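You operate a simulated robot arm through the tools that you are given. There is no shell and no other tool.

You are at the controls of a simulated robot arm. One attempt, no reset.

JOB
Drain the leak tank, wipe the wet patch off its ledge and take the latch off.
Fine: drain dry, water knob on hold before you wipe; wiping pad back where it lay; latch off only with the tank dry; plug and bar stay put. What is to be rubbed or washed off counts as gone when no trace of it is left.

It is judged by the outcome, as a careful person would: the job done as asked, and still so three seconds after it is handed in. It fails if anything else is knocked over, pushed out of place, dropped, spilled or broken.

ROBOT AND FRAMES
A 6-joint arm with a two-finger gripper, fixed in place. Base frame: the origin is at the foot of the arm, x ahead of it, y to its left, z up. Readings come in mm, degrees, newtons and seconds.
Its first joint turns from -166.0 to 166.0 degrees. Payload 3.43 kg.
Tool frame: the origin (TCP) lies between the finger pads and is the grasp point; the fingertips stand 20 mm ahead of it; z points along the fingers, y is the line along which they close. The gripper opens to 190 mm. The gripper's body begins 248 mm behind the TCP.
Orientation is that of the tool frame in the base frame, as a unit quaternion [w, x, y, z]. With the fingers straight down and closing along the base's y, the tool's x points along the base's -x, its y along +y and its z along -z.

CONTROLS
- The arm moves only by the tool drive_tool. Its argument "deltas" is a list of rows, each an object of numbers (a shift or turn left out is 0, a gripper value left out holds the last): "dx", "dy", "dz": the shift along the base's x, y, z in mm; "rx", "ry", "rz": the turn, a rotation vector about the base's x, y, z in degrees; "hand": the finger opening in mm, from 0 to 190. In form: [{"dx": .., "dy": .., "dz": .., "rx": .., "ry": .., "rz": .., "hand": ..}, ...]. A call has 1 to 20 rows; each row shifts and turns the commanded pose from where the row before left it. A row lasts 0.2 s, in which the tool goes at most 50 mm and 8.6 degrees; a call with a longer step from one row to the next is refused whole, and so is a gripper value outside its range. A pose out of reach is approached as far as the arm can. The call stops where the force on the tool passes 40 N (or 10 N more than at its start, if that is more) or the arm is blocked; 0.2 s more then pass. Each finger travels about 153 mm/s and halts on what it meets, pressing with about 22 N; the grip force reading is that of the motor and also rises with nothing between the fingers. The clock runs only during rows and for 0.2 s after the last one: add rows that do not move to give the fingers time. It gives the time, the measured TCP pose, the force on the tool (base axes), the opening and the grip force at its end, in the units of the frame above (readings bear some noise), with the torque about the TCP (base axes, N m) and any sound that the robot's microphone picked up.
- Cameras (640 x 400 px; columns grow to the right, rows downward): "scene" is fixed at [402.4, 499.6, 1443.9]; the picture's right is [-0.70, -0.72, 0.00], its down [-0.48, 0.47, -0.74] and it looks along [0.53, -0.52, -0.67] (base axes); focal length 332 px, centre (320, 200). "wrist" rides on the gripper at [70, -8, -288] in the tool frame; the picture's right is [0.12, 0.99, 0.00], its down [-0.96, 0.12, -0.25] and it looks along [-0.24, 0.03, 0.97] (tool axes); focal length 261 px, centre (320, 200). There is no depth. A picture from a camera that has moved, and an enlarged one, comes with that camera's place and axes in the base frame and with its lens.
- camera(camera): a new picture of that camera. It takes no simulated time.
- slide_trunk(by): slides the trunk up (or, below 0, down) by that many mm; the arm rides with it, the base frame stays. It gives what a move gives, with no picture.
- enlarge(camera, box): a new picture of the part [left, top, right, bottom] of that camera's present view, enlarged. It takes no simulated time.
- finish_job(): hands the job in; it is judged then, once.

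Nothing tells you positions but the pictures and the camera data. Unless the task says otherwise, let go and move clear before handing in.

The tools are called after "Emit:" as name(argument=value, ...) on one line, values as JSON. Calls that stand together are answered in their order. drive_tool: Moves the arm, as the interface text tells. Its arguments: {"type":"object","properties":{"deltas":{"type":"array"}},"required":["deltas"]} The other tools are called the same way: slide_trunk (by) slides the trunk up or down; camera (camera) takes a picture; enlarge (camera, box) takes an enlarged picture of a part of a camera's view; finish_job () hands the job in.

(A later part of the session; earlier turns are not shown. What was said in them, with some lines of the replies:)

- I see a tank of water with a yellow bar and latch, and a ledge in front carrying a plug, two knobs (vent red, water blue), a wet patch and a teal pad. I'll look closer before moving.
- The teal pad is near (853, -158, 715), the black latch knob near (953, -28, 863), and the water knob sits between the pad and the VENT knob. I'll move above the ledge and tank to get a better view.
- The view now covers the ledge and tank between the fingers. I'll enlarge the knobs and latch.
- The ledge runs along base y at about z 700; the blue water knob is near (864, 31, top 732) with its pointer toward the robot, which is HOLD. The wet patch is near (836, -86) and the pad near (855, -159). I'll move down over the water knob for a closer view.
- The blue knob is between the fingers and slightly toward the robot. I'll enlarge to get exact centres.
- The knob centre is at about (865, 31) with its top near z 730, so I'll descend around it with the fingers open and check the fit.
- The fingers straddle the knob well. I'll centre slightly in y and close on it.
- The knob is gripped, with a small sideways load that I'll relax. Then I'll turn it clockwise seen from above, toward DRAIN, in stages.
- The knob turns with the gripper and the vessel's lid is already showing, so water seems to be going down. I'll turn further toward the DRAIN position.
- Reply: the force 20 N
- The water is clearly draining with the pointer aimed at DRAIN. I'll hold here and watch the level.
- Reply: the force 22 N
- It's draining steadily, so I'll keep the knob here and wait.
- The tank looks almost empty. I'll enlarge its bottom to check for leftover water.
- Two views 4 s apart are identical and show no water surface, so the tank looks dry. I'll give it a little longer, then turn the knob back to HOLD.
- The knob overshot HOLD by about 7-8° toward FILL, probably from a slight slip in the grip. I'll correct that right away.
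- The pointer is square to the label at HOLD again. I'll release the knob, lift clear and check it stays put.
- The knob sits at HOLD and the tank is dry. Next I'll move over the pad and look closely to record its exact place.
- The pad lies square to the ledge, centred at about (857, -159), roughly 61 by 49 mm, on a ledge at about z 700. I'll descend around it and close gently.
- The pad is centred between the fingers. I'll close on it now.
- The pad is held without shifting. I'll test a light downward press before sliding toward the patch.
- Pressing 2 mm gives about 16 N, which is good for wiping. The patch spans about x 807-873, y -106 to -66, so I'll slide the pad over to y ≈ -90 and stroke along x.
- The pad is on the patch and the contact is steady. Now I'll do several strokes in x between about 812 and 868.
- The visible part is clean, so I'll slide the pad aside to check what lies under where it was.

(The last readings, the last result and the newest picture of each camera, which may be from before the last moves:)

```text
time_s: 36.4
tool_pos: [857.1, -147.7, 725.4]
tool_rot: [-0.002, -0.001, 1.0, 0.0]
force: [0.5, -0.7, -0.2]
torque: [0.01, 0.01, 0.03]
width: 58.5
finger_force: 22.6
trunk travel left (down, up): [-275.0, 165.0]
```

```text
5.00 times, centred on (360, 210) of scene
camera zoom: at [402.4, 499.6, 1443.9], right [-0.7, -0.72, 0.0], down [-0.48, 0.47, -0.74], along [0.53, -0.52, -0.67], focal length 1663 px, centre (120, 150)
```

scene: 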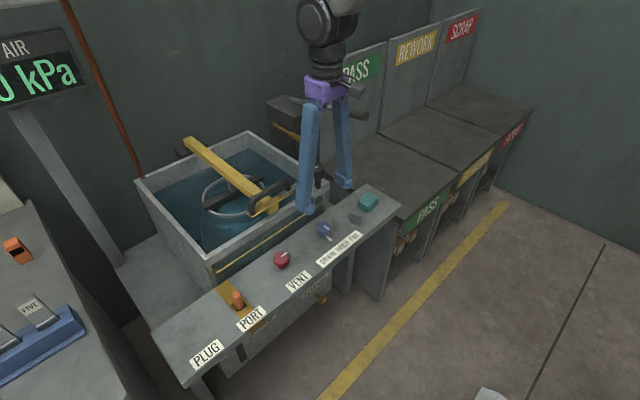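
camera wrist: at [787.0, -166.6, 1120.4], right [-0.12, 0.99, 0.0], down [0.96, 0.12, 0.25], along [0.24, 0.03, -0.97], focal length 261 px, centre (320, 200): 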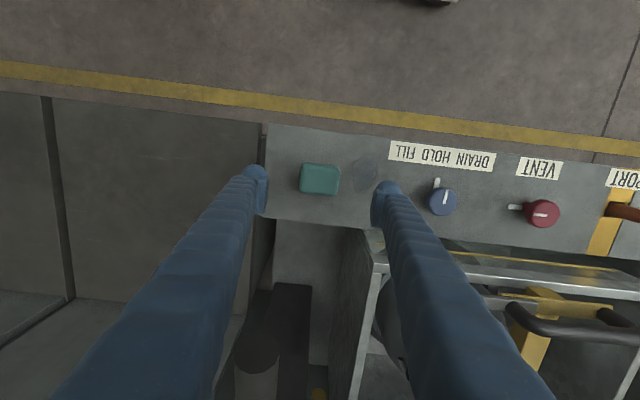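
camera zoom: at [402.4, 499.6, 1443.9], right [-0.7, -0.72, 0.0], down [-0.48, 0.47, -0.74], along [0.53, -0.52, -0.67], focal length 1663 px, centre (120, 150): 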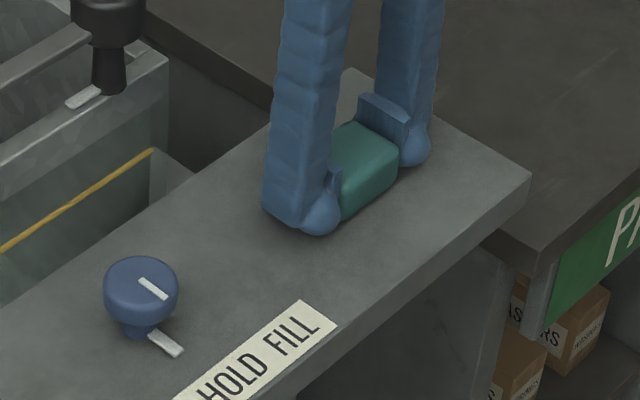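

The patch looks gone. I'll bring the pad the remaining 13 mm back to where it lay, release it and lift straight up to check.

Emit:
drive_tool(deltas=[{"dy": -7}, {"dy": -6}, {}])

Emit:
enlarge(camera="wrist", box=[220, 120, 420, 245])

Emit:
enlarge(camera="wrist", box=[360, 110, 560, 235])

Emit:
enlarge(camera="scene", box=[320, 190, 380, 230])

```text
time_s: 37.2
tool_pos: [857.1, -161.8, 725.0]
tool_rot: [-0.001, -0.002, 1.0, 0.0]
force: [-0.4, -0.2, -1.2]
torque: [0.02, 0.01, -0.03]
width: 58.3
finger_force: 21.7
trunk travel left (down, up): [-275.0, 165.0]
```

```text
3.20 times, centred on (320, 182) of wrist
camera zoom: at [787.0, -168.6, 1013.6], right [-0.12, 0.99, 0.0], down [0.96, 0.12, 0.25], along [0.24, 0.03, -0.97], focal length 834 px, centre (320, 256)
```

zoom: 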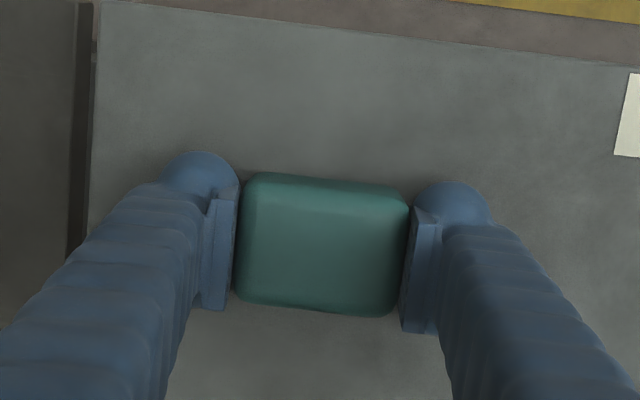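

```text
3.20 times, centred on (460, 172) of wrist
camera zoom: at [787.0, -168.6, 1013.6], right [-0.12, 0.99, 0.0], down [0.96, 0.12, 0.25], along [0.24, 0.03, -0.97], focal length 834 px, centre (-128, 288)
```

zoom: 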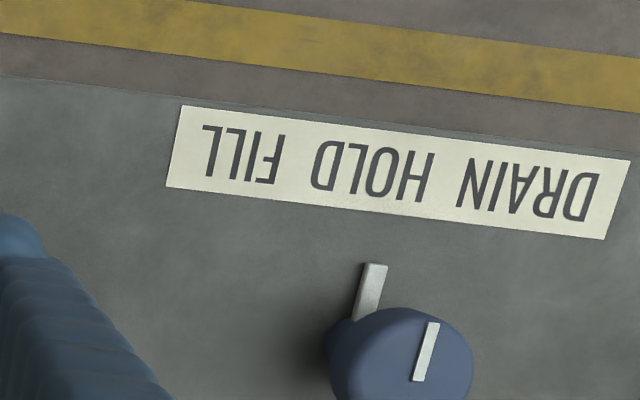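

```text
10.00 times, centred on (350, 210) of scene
camera zoom: at [402.4, 499.6, 1443.9], right [-0.7, -0.72, 0.0], down [-0.48, 0.47, -0.74], along [0.53, -0.52, -0.67], focal length 3325 px, centre (20, 100)
```

zoom: 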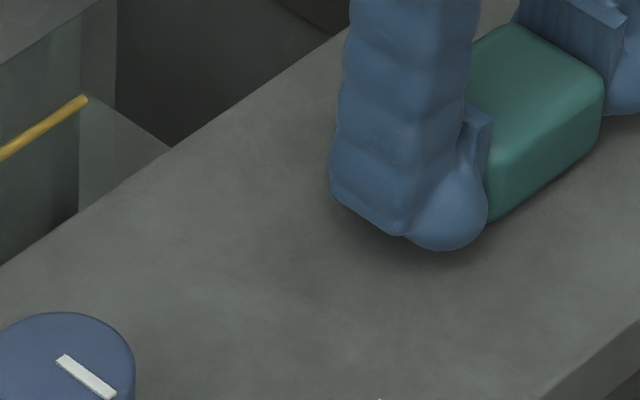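

The pad is back within about a millimetre of its place. I'll open the fingers and lift to inspect the ledge.

Emit:
drive_tool(deltas=[{"hand": 70}, {"hand": 90}, {}, {"dz": 30}, {"dz": 40}, {"dz": 40}, {"dx": -20, "dy": 35}, {}])

Emit:
enlarge(camera="wrist", box=[220, 120, 420, 245])

Emit:
enlarge(camera="scene", box=[300, 170, 420, 250])

```text
time_s: 39.0
tool_pos: [836.1, -122.6, 833.3]
tool_rot: [-0.001, -0.002, 1.0, 0.001]
force: [-0.1, 0.2, 0.0]
torque: [-0.14, 0.03, 0.01]
width: 90.3
finger_force: 0.1
trunk travel left (down, up): [-275.0, 165.0]
```

```text
3.20 times, centred on (320, 182) of wrist
camera zoom: at [767.1, -130.6, 1122.2], right [-0.12, 0.99, 0.0], down [0.96, 0.12, 0.25], along [0.24, 0.03, -0.97], focal length 834 px, centre (320, 256)
```

zoom: 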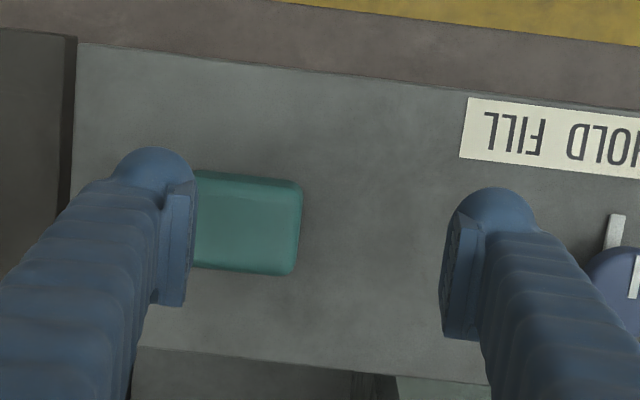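

```text
5.00 times, centred on (360, 210) of scene
camera zoom: at [402.4, 499.6, 1443.9], right [-0.7, -0.72, 0.0], down [-0.48, 0.47, -0.74], along [0.53, -0.52, -0.67], focal length 1663 px, centre (120, 150)
```

zoom: 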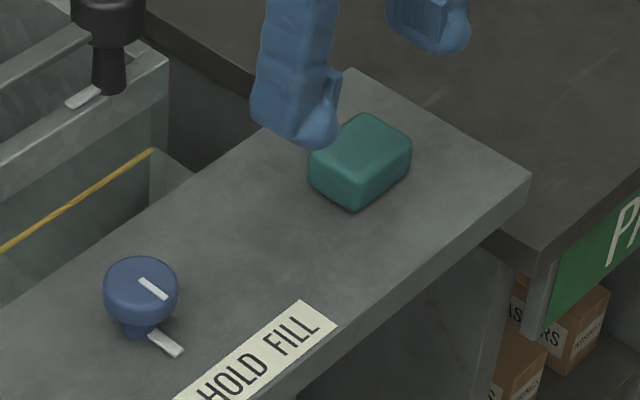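

The pad is at the same pixels as at the start and the patch looks gone. I'll zoom in tightly on the patch area for any faint residue.

Emit:
enlarge(camera="wrist", box=[300, 135, 380, 185])

Emit:
enlarge(camera="scene", box=[335, 200, 383, 230])

Emit:
enlarge(camera="scene", box=[170, 190, 300, 280])

```text
8.00 times, centred on (340, 160) of wrist
camera zoom: at [767.1, -130.6, 1122.2], right [-0.12, 0.99, 0.0], down [0.96, 0.12, 0.25], along [0.24, 0.03, -0.97], focal length 2085 px, centre (160, 520)
```

zoom: 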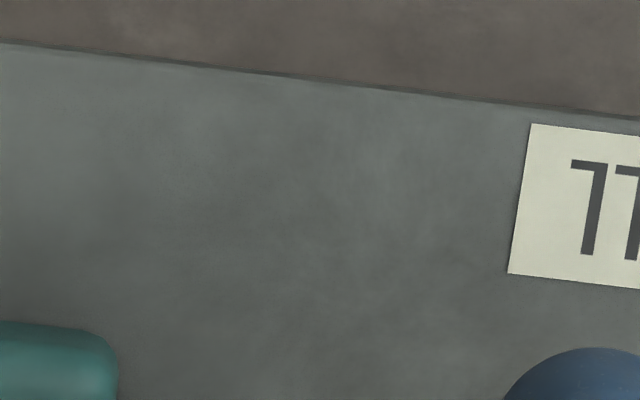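

```text
13.33 times, centred on (359, 215) of scene
camera zoom: at [402.4, 499.6, 1443.9], right [-0.7, -0.72, 0.0], down [-0.48, 0.47, -0.74], along [0.53, -0.52, -0.67], focal length 4434 px, centre (-200, 0)
```

zoom: 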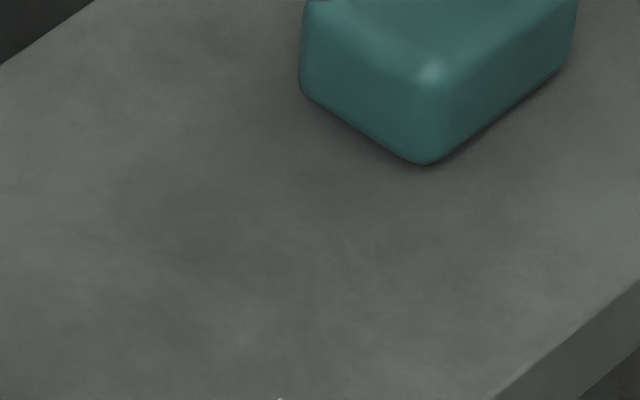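

```text
4.44 times, centred on (235, 235) of scene
camera zoom: at [402.4, 499.6, 1443.9], right [-0.7, -0.72, 0.0], down [-0.48, 0.47, -0.74], along [0.53, -0.52, -0.67], focal length 1478 px, centre (698, 44)
```

zoom: 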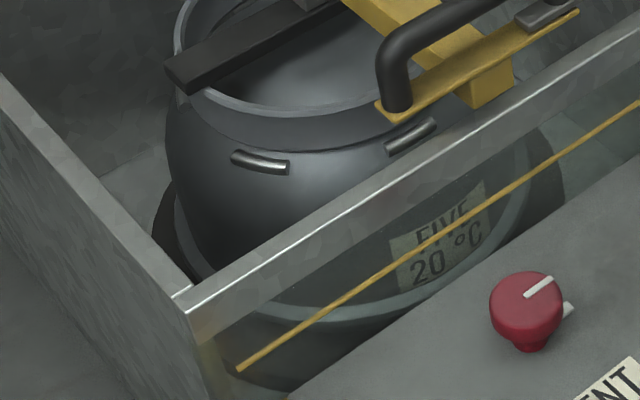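

The ledge shows no trace and the tank is still dry. Now I'll rise and move over the latch for a good look at its knob and arm.

Emit:
drive_tool(deltas=[{"dz": 45, "hand": 150}, {"dz": 45}, {"dz": 45}, {"dz": 40}, {"dx": 25, "dy": 35}, {"dx": 25, "dy": 35}, {"dx": 25, "dy": 35}, {"dx": 10, "dy": 15}, {}])

Emit:
camera(camera="wrist")

Emit:
enlarge(camera="wrist", box=[220, 120, 420, 245])

Emit:
enlarge(camera="scene", box=[260, 150, 340, 205])

```text
time_s: 41.0
tool_pos: [924.0, -4.2, 1009.8]
tool_rot: [-0.001, 0.0, 1.0, 0.0]
force: [0.4, -0.4, 0.6]
torque: [0.03, -0.02, 0.0]
width: 150.0
finger_force: 0.0
trunk travel left (down, up): [-275.0, 165.0]
```

```text
taken
camera wrist: at [854.6, -13.9, 1297.8], right [-0.12, 0.99, 0.0], down [0.96, 0.12, 0.25], along [0.24, 0.03, -0.97], focal length 261 px, centre (320, 200)
```

wrist: 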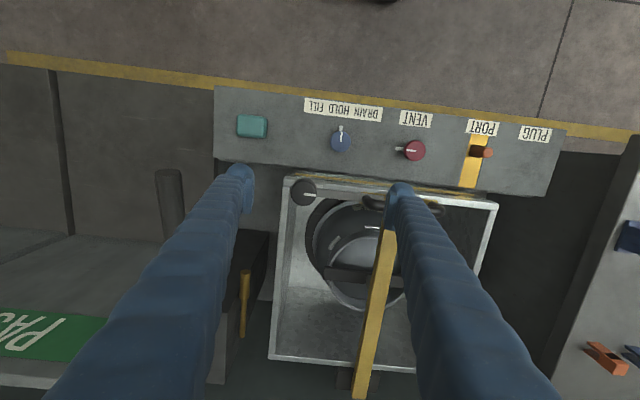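

```text
3.20 times, centred on (320, 182) of wrist
camera zoom: at [854.6, -13.9, 1297.8], right [-0.12, 0.99, 0.0], down [0.96, 0.12, 0.25], along [0.24, 0.03, -0.97], focal length 834 px, centre (320, 256)
```

zoom: 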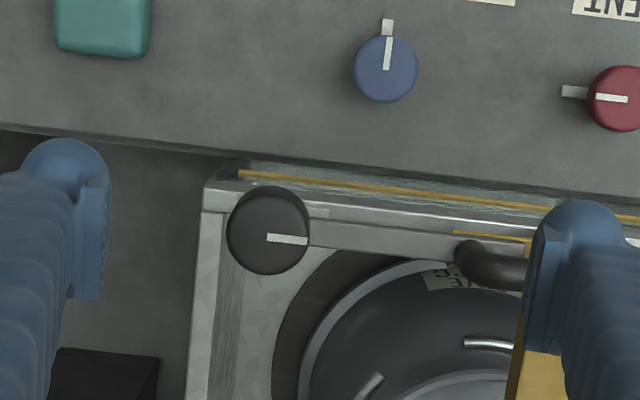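

```text
7.27 times, centred on (300, 178) of scene
camera zoom: at [402.4, 499.6, 1443.9], right [-0.7, -0.72, 0.0], down [-0.48, 0.47, -0.74], along [0.53, -0.52, -0.67], focal length 2418 px, centre (466, 364)
```

zoom: 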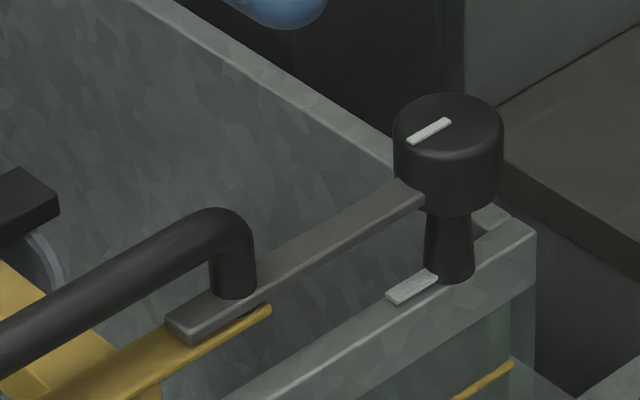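

The latch arm runs from the black knob along +y onto the bar's plate, near the bar's handle. I need a clearer look at how the arm sits beside the handle, so I'll go lower with the fingers wide open.

Emit:
drive_tool(deltas=[{"dx": 10, "dy": 20, "dz": -30, "hand": 190}, {"dx": 10, "dy": 20, "dz": -30}, {}])

Emit:
camera(camera="wrist")

Emit:
enlarge(camera="wrist", box=[260, 130, 420, 230])

```text
time_s: 41.8
tool_pos: [943.2, 33.3, 949.4]
tool_rot: [-0.001, 0.0, 1.0, 0.0]
force: [-0.8, -0.2, -0.2]
torque: [-0.01, -0.04, -0.01]
width: 190.0
finger_force: 0.0
trunk travel left (down, up): [-275.0, 165.0]
```

```text
taken
camera wrist: at [872.9, 24.9, 1237.7], right [-0.12, 0.99, 0.0], down [0.96, 0.12, 0.25], along [0.25, 0.03, -0.97], focal length 261 px, centre (320, 200)
```

wrist: 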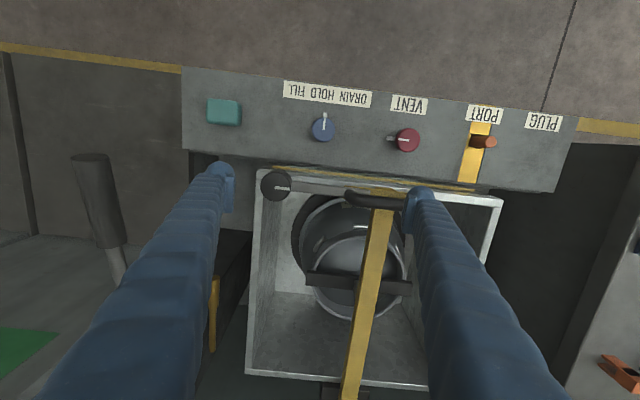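

```text
4.00 times, centred on (340, 180) of wrist
camera zoom: at [872.9, 24.9, 1237.7], right [-0.12, 0.99, 0.0], down [0.96, 0.12, 0.25], along [0.25, 0.03, -0.97], focal length 1043 px, centre (240, 280)
```

zoom: 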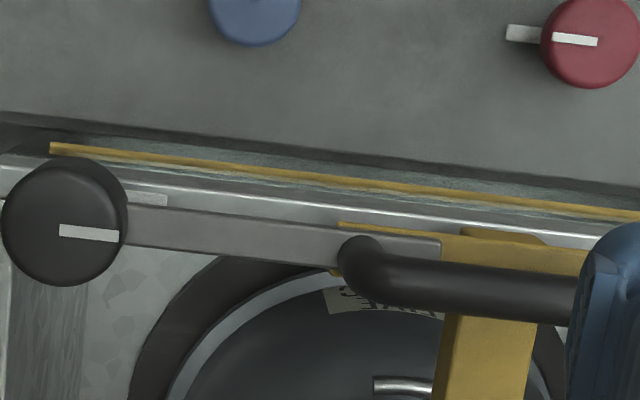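

The knob centre is at about (954, -29, top 874). I'll zoom further where the arm and handle leg meet, to choose the turning direction.

Emit:
enlarge(camera="wrist", box=[325, 175, 385, 215])

Emit:
enlarge(camera="scene", box=[270, 170, 310, 200])

Emit:
enlarge(camera="scene", box=[240, 160, 300, 220])

```text
10.00 times, centred on (355, 195) of wrist
camera zoom: at [872.9, 24.9, 1237.7], right [-0.12, 0.99, 0.0], down [0.96, 0.12, 0.25], along [0.25, 0.03, -0.97], focal length 2606 px, centre (-30, 250)
```

zoom: 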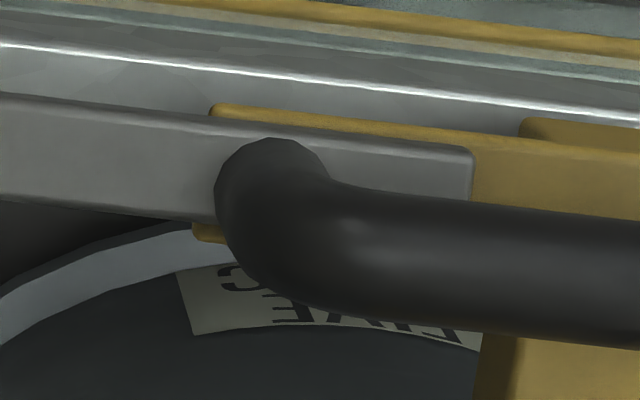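

```text
13.33 times, centred on (290, 185) of scene
camera zoom: at [402.4, 499.6, 1443.9], right [-0.7, -0.72, 0.0], down [-0.48, 0.47, -0.74], along [0.53, -0.52, -0.67], focal length 4434 px, centre (720, 400)
```

zoom: 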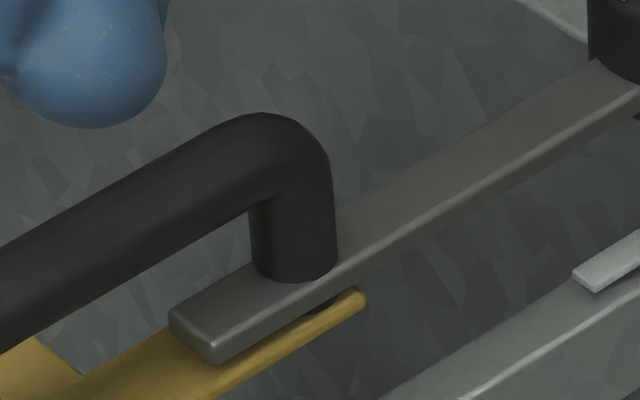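

```text
6.67 times, centred on (270, 190) of scene
camera zoom: at [402.4, 499.6, 1443.9], right [-0.7, -0.72, 0.0], down [-0.48, 0.47, -0.74], along [0.53, -0.52, -0.67], focal length 2217 px, centre (653, 267)
```

zoom: 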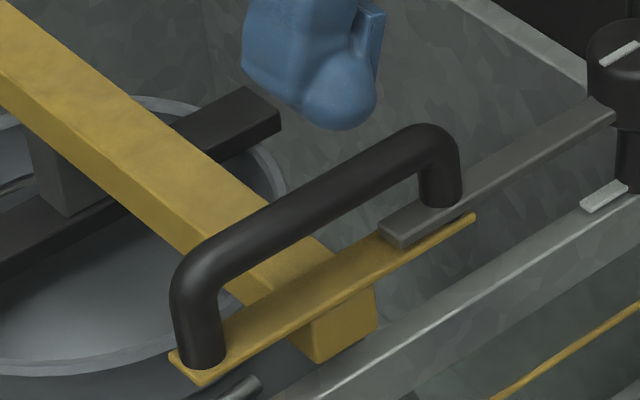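

The handle leg passes right through the arm's outline, so the arm just swings with the knob. I'll turn the gripper 90° so its fingers close along x, clear of the arm, and line up over the latch knob.

Emit:
drive_tool(deltas=[{"dy": -12, "rz": -8, "hand": 100}, {"dy": -12, "rz": -8}, {"dy": -12, "rz": -8}, {"dy": -12, "rz": -8}, {"dy": -14, "rz": -8}, {"dx": 3, "rz": -8}, {"dx": 3, "rz": -8}, {"dx": 3, "rz": -8}, {"dx": 2, "rz": -8}, {"rz": -8}, {"rz": -8}, {"rz": -2}, {}])

Emit:
camera(camera="wrist")

Emit:
enlarge(camera="wrist", box=[220, 120, 420, 245])

```text
time_s: 44.6
tool_pos: [952.4, -26.0, 949.7]
tool_rot: [-0.001, 0.707, 0.707, -0.001]
force: [0.2, -0.6, 0.8]
torque: [0.01, 0.01, 0.02]
width: 100.1
finger_force: 0.1
trunk travel left (down, up): [-275.0, 165.0]
```

```text
taken
camera wrist: at [945.6, 43.8, 1238.4], right [0.99, 0.12, 0.0], down [0.12, -0.96, 0.25], along [0.03, -0.25, -0.97], focal length 261 px, centre (320, 200)
```

wrist: 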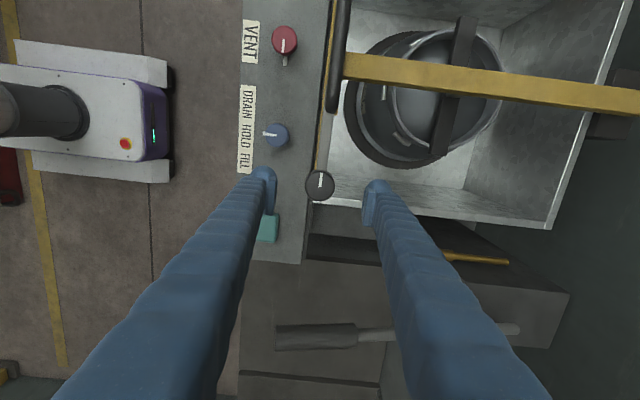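

```text
3.20 times, centred on (320, 182) of wrist
camera zoom: at [945.6, 43.8, 1238.4], right [0.99, 0.12, 0.0], down [0.12, -0.96, 0.25], along [0.03, -0.25, -0.97], focal length 834 px, centre (320, 256)
```

zoom: 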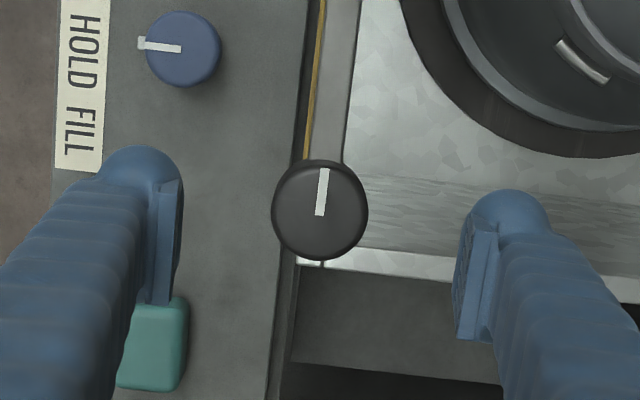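

The knob is centred under the tool to within a millimetre. I'll descend around it and stop just below its top to check clearance.

Emit:
drive_tool(deltas=[{"dx": 0.5, "dy": -1, "dz": -25, "hand": 84}, {"dz": -25}, {"dz": -20}, {}])

Emit:
enlarge(camera="wrist", box=[220, 120, 420, 245])

Emit:
enlarge(camera="scene", box=[270, 145, 350, 200])

```text
time_s: 45.6
tool_pos: [953.1, -28.9, 878.7]
tool_rot: [0.0, 0.707, 0.707, -0.001]
force: [-0.5, -0.3, 0.1]
torque: [-0.02, 0.0, 0.02]
width: 83.9
finger_force: 0.1
trunk travel left (down, up): [-275.0, 165.0]
```

```text
3.20 times, centred on (320, 182) of wrist
camera zoom: at [946.5, 42.3, 1167.5], right [0.99, 0.12, 0.0], down [0.12, -0.96, 0.25], along [0.03, -0.25, -0.97], focal length 834 px, centre (320, 256)
```

zoom: 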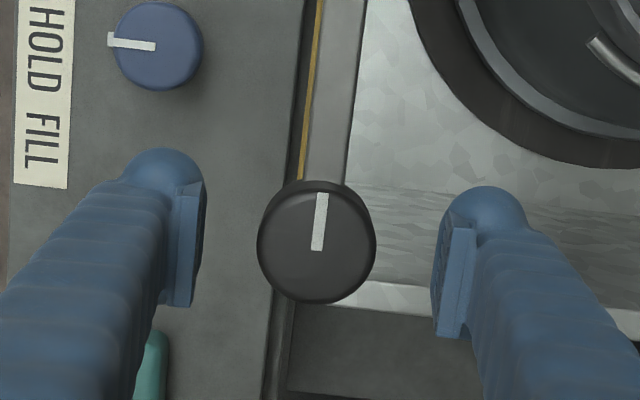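

```text
7.27 times, centred on (310, 172) of scene
camera zoom: at [402.4, 499.6, 1443.9], right [-0.7, -0.72, 0.0], down [-0.48, 0.47, -0.74], along [0.53, -0.52, -0.67], focal length 2418 px, centre (393, 400)
```

zoom: 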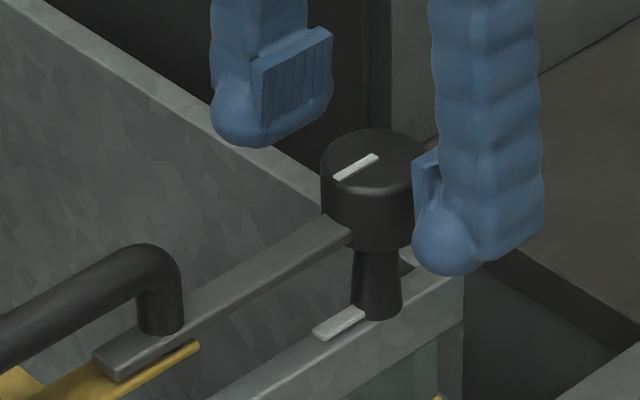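

The fingers straddle the cap on the x sides, clear of the arm. I'll close on it.

Emit:
drive_tool(deltas=[{"dz": -3}, {"hand": 36}, {}, {}])

Emit:
enlarge(camera="wrist", box=[220, 120, 420, 245])

```text
time_s: 46.6
tool_pos: [954.0, -28.2, 876.8]
tool_rot: [0.0, 0.708, 0.707, -0.001]
force: [-5.0, -0.2, 0.5]
torque: [0.0, 0.04, 0.0]
width: 41.6
finger_force: 44.4
trunk travel left (down, up): [-275.0, 165.0]
```

```text
3.20 times, centred on (320, 182) of wrist
camera zoom: at [945.7, 42.6, 1164.6], right [0.99, 0.12, 0.0], down [0.12, -0.96, 0.25], along [0.03, -0.25, -0.97], focal length 834 px, centre (320, 256)
```

zoom: 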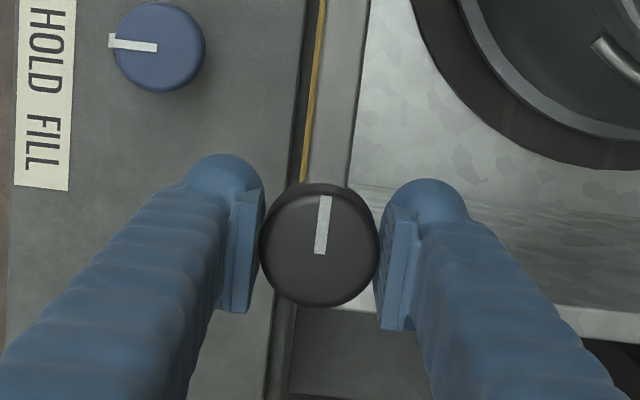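

The grip is solid. I'll try a small counter-clockwise turn, swinging the arm toward the robot side, and check that the latch follows.

Emit:
drive_tool(deltas=[{"rz": 7}, {"rz": 7}, {}])

Emit:
enlarge(camera="wrist", box=[220, 120, 420, 245])

Emit:
enlarge(camera="scene", box=[250, 145, 350, 215])

```text
time_s: 47.4
tool_pos: [953.2, -27.9, 876.9]
tool_rot: [-0.001, 0.615, 0.788, -0.001]
force: [-6.1, -2.9, -1.8]
torque: [-0.09, 0.03, -0.01]
width: 41.5
finger_force: 44.9
trunk travel left (down, up): [-275.0, 165.0]
```

```text
3.20 times, centred on (320, 182) of wrist
camera zoom: at [928.4, 38.5, 1164.7], right [0.93, 0.36, 0.0], down [0.35, -0.9, 0.25], along [0.09, -0.23, -0.97], focal length 834 px, centre (320, 256)
```

zoom: 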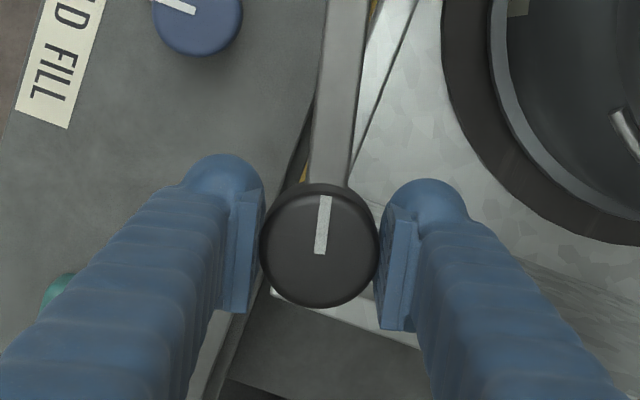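

```text
5.71 times, centred on (300, 180) of scene
camera zoom: at [402.4, 499.6, 1443.9], right [-0.7, -0.72, 0.0], down [-0.48, 0.47, -0.74], along [0.53, -0.52, -0.67], focal length 1900 px, centre (434, 314)
```

zoom: 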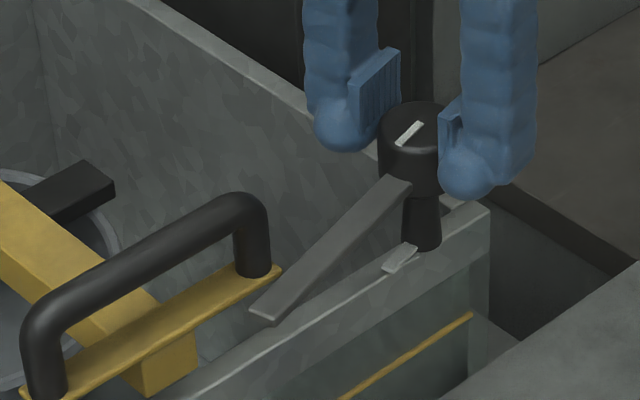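

The latch arm follows freely and has already swung off the bar plate. I'll keep turning toward about 90°.

Emit:
drive_tool(deltas=[{"rz": 7}, {"rz": 7}, {"rz": 7}, {"rz": 7}, {"rz": 7}, {}])

Emit:
enlarge(camera="wrist", box=[220, 120, 420, 245])

Emit:
enlarge(camera="scene", box=[250, 145, 350, 215])

```text
time_s: 48.8
tool_pos: [951.4, -28.5, 875.3]
tool_rot: [-0.001, 0.35, 0.937, -0.001]
force: [-12.2, -8.6, -10.0]
torque: [-0.02, 0.11, -0.03]
width: 41.7
finger_force: 45.2
trunk travel left (down, up): [-275.0, 165.0]
```

```text
3.20 times, centred on (320, 182) of wrist
camera zoom: at [894.5, 11.3, 1164.9], right [0.56, 0.83, 0.0], down [0.8, -0.54, 0.25], along [0.2, -0.14, -0.97], focal length 834 px, centre (320, 256)
```

zoom: 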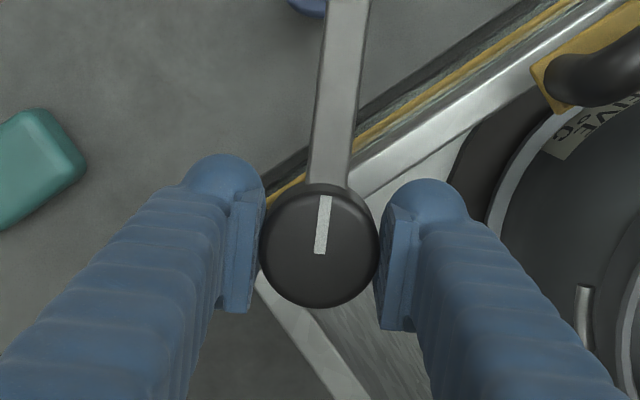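

```text
5.71 times, centred on (300, 180) of scene
camera zoom: at [402.4, 499.6, 1443.9], right [-0.7, -0.72, 0.0], down [-0.48, 0.47, -0.74], along [0.53, -0.52, -0.67], focal length 1900 px, centre (434, 314)
```

zoom: 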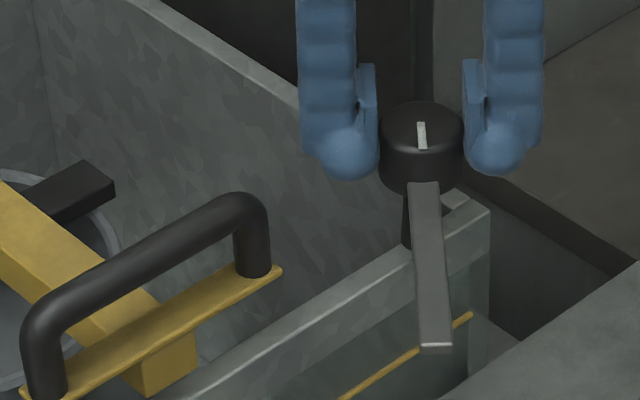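

It's at about 49° with modest side load. I'll relax that slightly and finish the swing to about 90°.

Emit:
drive_tool(deltas=[{"dx": -0.8, "dy": -0.6, "dz": -0.5, "rz": 7}, {"rz": 7}, {"rz": 7}, {"rz": 7}, {"rz": 7}, {"rz": 6}, {}])

Emit:
enlarge(camera="wrist", box=[220, 120, 420, 245])

Emit:
enlarge(camera="scene", box=[250, 145, 350, 215])

```text
time_s: 50.4
tool_pos: [951.8, -29.7, 878.1]
tool_rot: [-0.001, 0.0, 1.0, 0.0]
force: [-16.8, -11.8, -8.9]
torque: [-0.1, 0.31, -0.01]
width: 41.2
finger_force: 45.3
trunk travel left (down, up): [-275.0, 165.0]
```

```text
3.20 times, centred on (320, 182) of wrist
camera zoom: at [882.4, -38.0, 1165.0], right [-0.12, 0.99, 0.0], down [0.96, 0.12, 0.25], along [0.24, 0.03, -0.97], focal length 834 px, centre (320, 256)
```

zoom: 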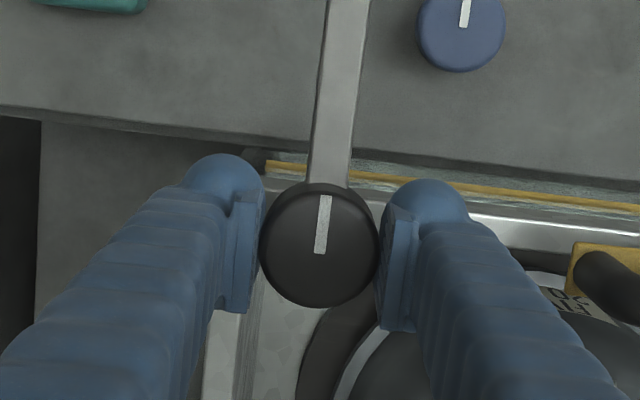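

```text
5.71 times, centred on (300, 180) of scene
camera zoom: at [402.4, 499.6, 1443.9], right [-0.7, -0.72, 0.0], down [-0.48, 0.47, -0.74], along [0.53, -0.52, -0.67], focal length 1900 px, centre (434, 314)
```

zoom: 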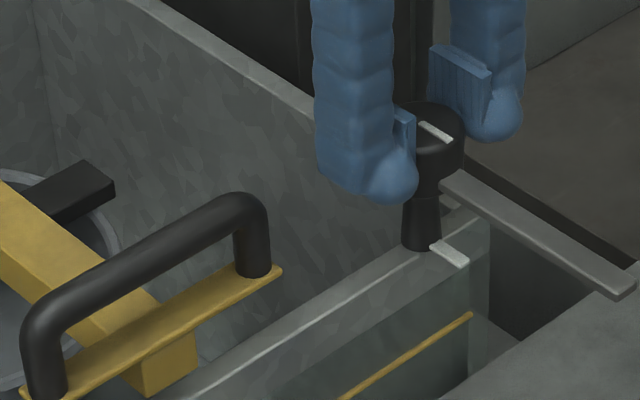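

The latch arm now stands about 90° off the bar. I'll release, rise and check that everything stays as it is.

Emit:
drive_tool(deltas=[{"dx": -1.2, "dy": -0.8}, {"hand": 60}, {"hand": 84}, {}, {"dz": 30}, {"dz": 45}, {"dz": 45}, {"dz": 45}, {}])

Emit:
camera(camera="wrist")

Emit:
camera(camera="scene")

Emit:
enlarge(camera="scene", box=[130, 120, 400, 290])

```text
time_s: 52.4
tool_pos: [951.7, -28.9, 1040.4]
tool_rot: [-0.001, 0.0, 1.0, 0.0]
force: [0.9, 0.4, -0.4]
torque: [-0.01, 0.03, 0.04]
width: 84.1
finger_force: 0.0
trunk travel left (down, up): [-275.0, 165.0]
```

```text
taken
camera wrist: at [882.5, -36.8, 1329.5], right [-0.12, 0.99, 0.0], down [0.96, 0.12, 0.25], along [0.24, 0.03, -0.97], focal length 261 px, centre (320, 200)
```

wrist: 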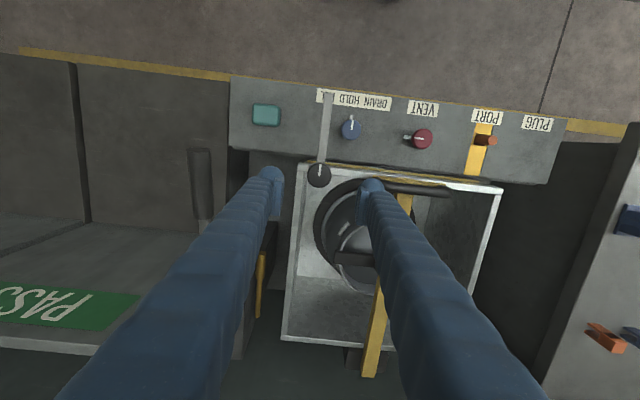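

```text
taken
```

scene: 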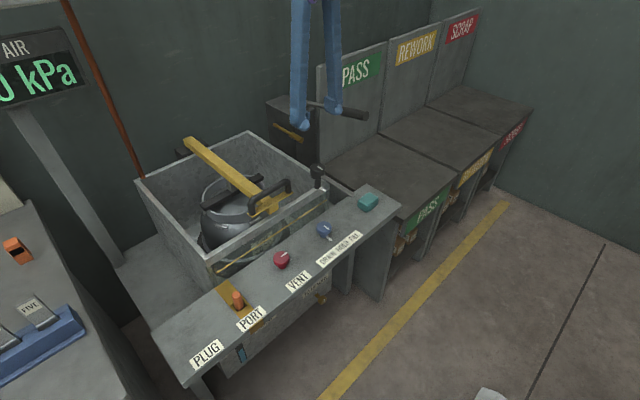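

```text
2.35 times, centred on (265, 205) of scene
camera zoom: at [402.4, 499.6, 1443.9], right [-0.7, -0.72, 0.0], down [-0.48, 0.47, -0.74], along [0.53, -0.52, -0.67], focal length 782 px, centre (449, 188)
```

zoom: 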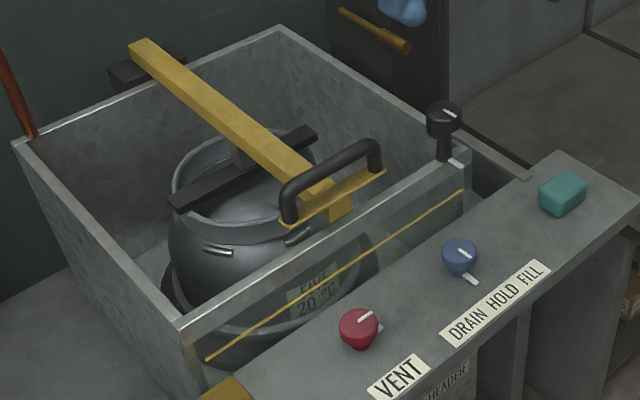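

The latch stays open, and the bar, plug, knobs and pad look unchanged. I'll do a last close check of the tank floor, plug, pad and wiped area.

Emit:
enlarge(camera="wrist", box=[270, 150, 510, 300])

Emit:
enlarge(camera="scene", box=[140, 240, 340, 400])

Emit:
enlarge(camera="wrist", box=[220, 70, 380, 170])

Emit:
enlarge(camera="scene", box=[300, 170, 420, 250])

```text
2.67 times, centred on (390, 225) of wrist
camera zoom: at [882.5, -36.8, 1329.5], right [-0.12, 0.99, 0.0], down [0.96, 0.12, 0.25], along [0.24, 0.03, -0.97], focal length 695 px, centre (133, 133)
```

zoom: 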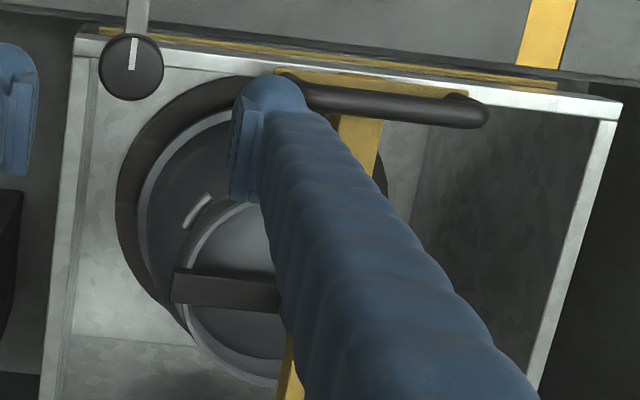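

```text
2.50 times, centred on (240, 320) of scene
camera zoom: at [402.4, 499.6, 1443.9], right [-0.7, -0.72, 0.0], down [-0.48, 0.47, -0.74], along [0.53, -0.52, -0.67], focal length 831 px, centre (520, -100)
```

zoom: 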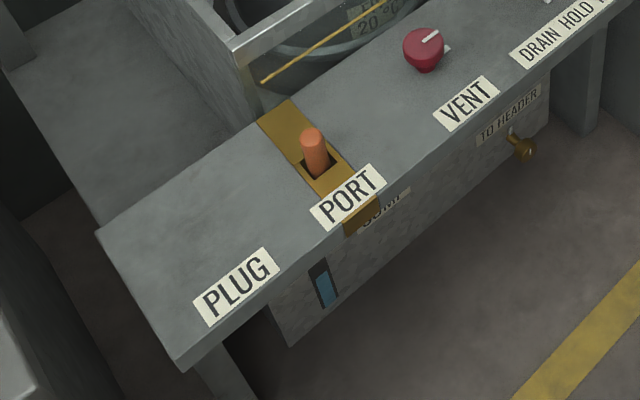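

```text
4.00 times, centred on (300, 120) of wrist
camera zoom: at [882.5, -36.8, 1329.5], right [-0.12, 0.99, 0.0], down [0.96, 0.12, 0.25], along [0.24, 0.03, -0.97], focal length 1043 px, centre (400, 520)
```

zoom: 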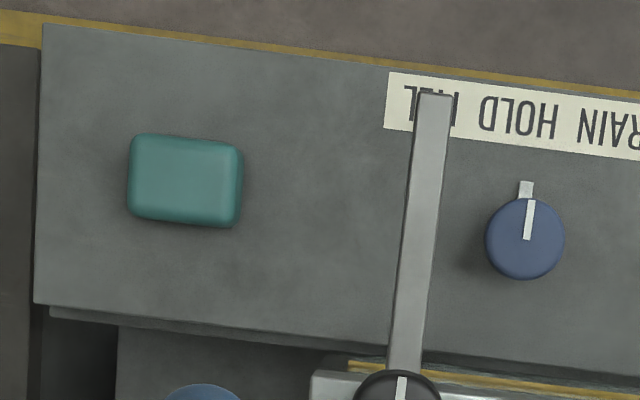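

```text
5.00 times, centred on (360, 210) of scene
camera zoom: at [402.4, 499.6, 1443.9], right [-0.7, -0.72, 0.0], down [-0.48, 0.47, -0.74], along [0.53, -0.52, -0.67], focal length 1663 px, centre (120, 150)
```

zoom: 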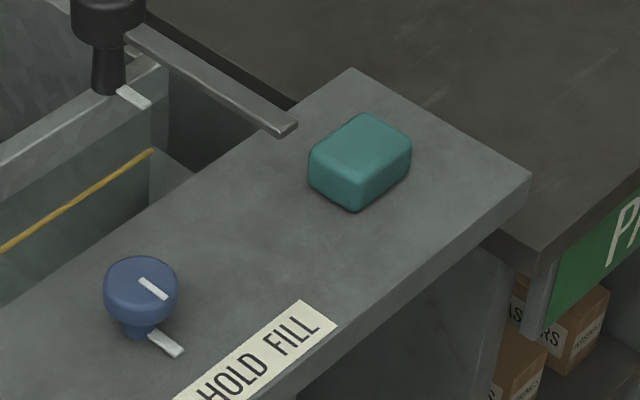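

Everything checks out: tank dry, water on HOLD, patch gone, pad in place, latch swung off, bar and plug untouched. I'll back the arm off and take a final look before handing in.

Emit:
drive_tool(deltas=[{"dz": 30}, {"dx": -40, "dz": 20}, {"dx": -40}, {"dx": -40}, {"dx": -40}, {}, {}])

Emit:
camera(camera="scene")

Emit:
enlarge(camera="scene", box=[130, 120, 400, 290])

```text
time_s: 54.0
tool_pos: [790.6, -29.7, 1091.8]
tool_rot: [0.0, 0.0, 1.0, 0.0]
force: [0.6, -0.5, 0.2]
torque: [0.01, -0.01, -0.03]
width: 84.0
finger_force: 0.1
trunk travel left (down, up): [-275.0, 165.0]
```

```text
taken
```

scene: 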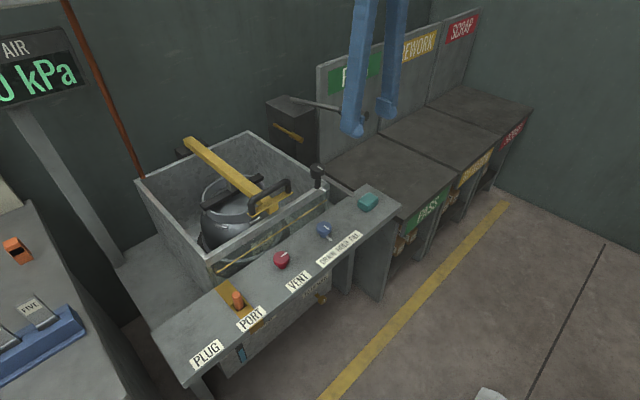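

```text
2.35 times, centred on (265, 205) of scene
camera zoom: at [402.4, 499.6, 1443.9], right [-0.7, -0.72, 0.0], down [-0.48, 0.47, -0.74], along [0.53, -0.52, -0.67], focal length 782 px, centre (449, 188)
```

zoom: 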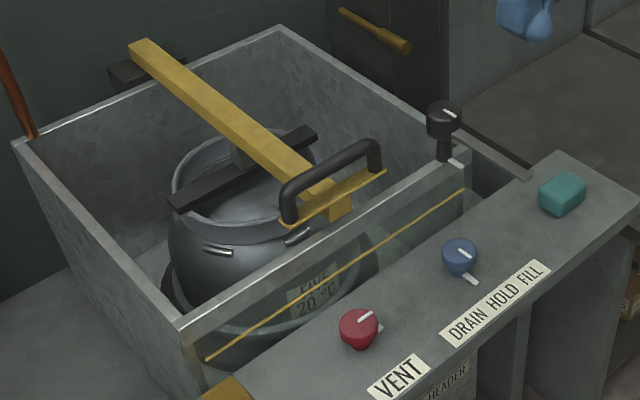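

The arm is clear and nothing has moved since the last check: tank dry, water knob on HOLD, ledge clean, pad back, latch off, bar and plug in place. I'm handing the job in.

Emit:
finish_job()

```text
The job is handed in.
```

The job is handed in. In the last pictures the tank is drained, the wet patch is gone and the latch is off. I don't have the judge's verdict yet.

- **Tank:** I turned the water knob to DRAIN and waited until two views, 4 s apart, matched and showed no water. I let it drain about 3 s longer before turning the knob back.
- **Water knob:** It was on HOLD before I wiped and stayed there. Turning it back, it went about 8° past HOLD towards FILL for under a second. I corrected it straight away, and no water showed in the tank afterwards.
- **Wet patch:** I wiped it with several pressed strokes. Close-up views from both cameras show no trace.
- **Pad:** It is back where it lay, to within about a millimetre.
- **Latch:** With the tank dry, I swung it about 90° off the bar. It reached no stop there and stayed put when I let go.
- **Everything else:** The plug, the bar and the VENT knob were not touched. The arm is clear of the work.
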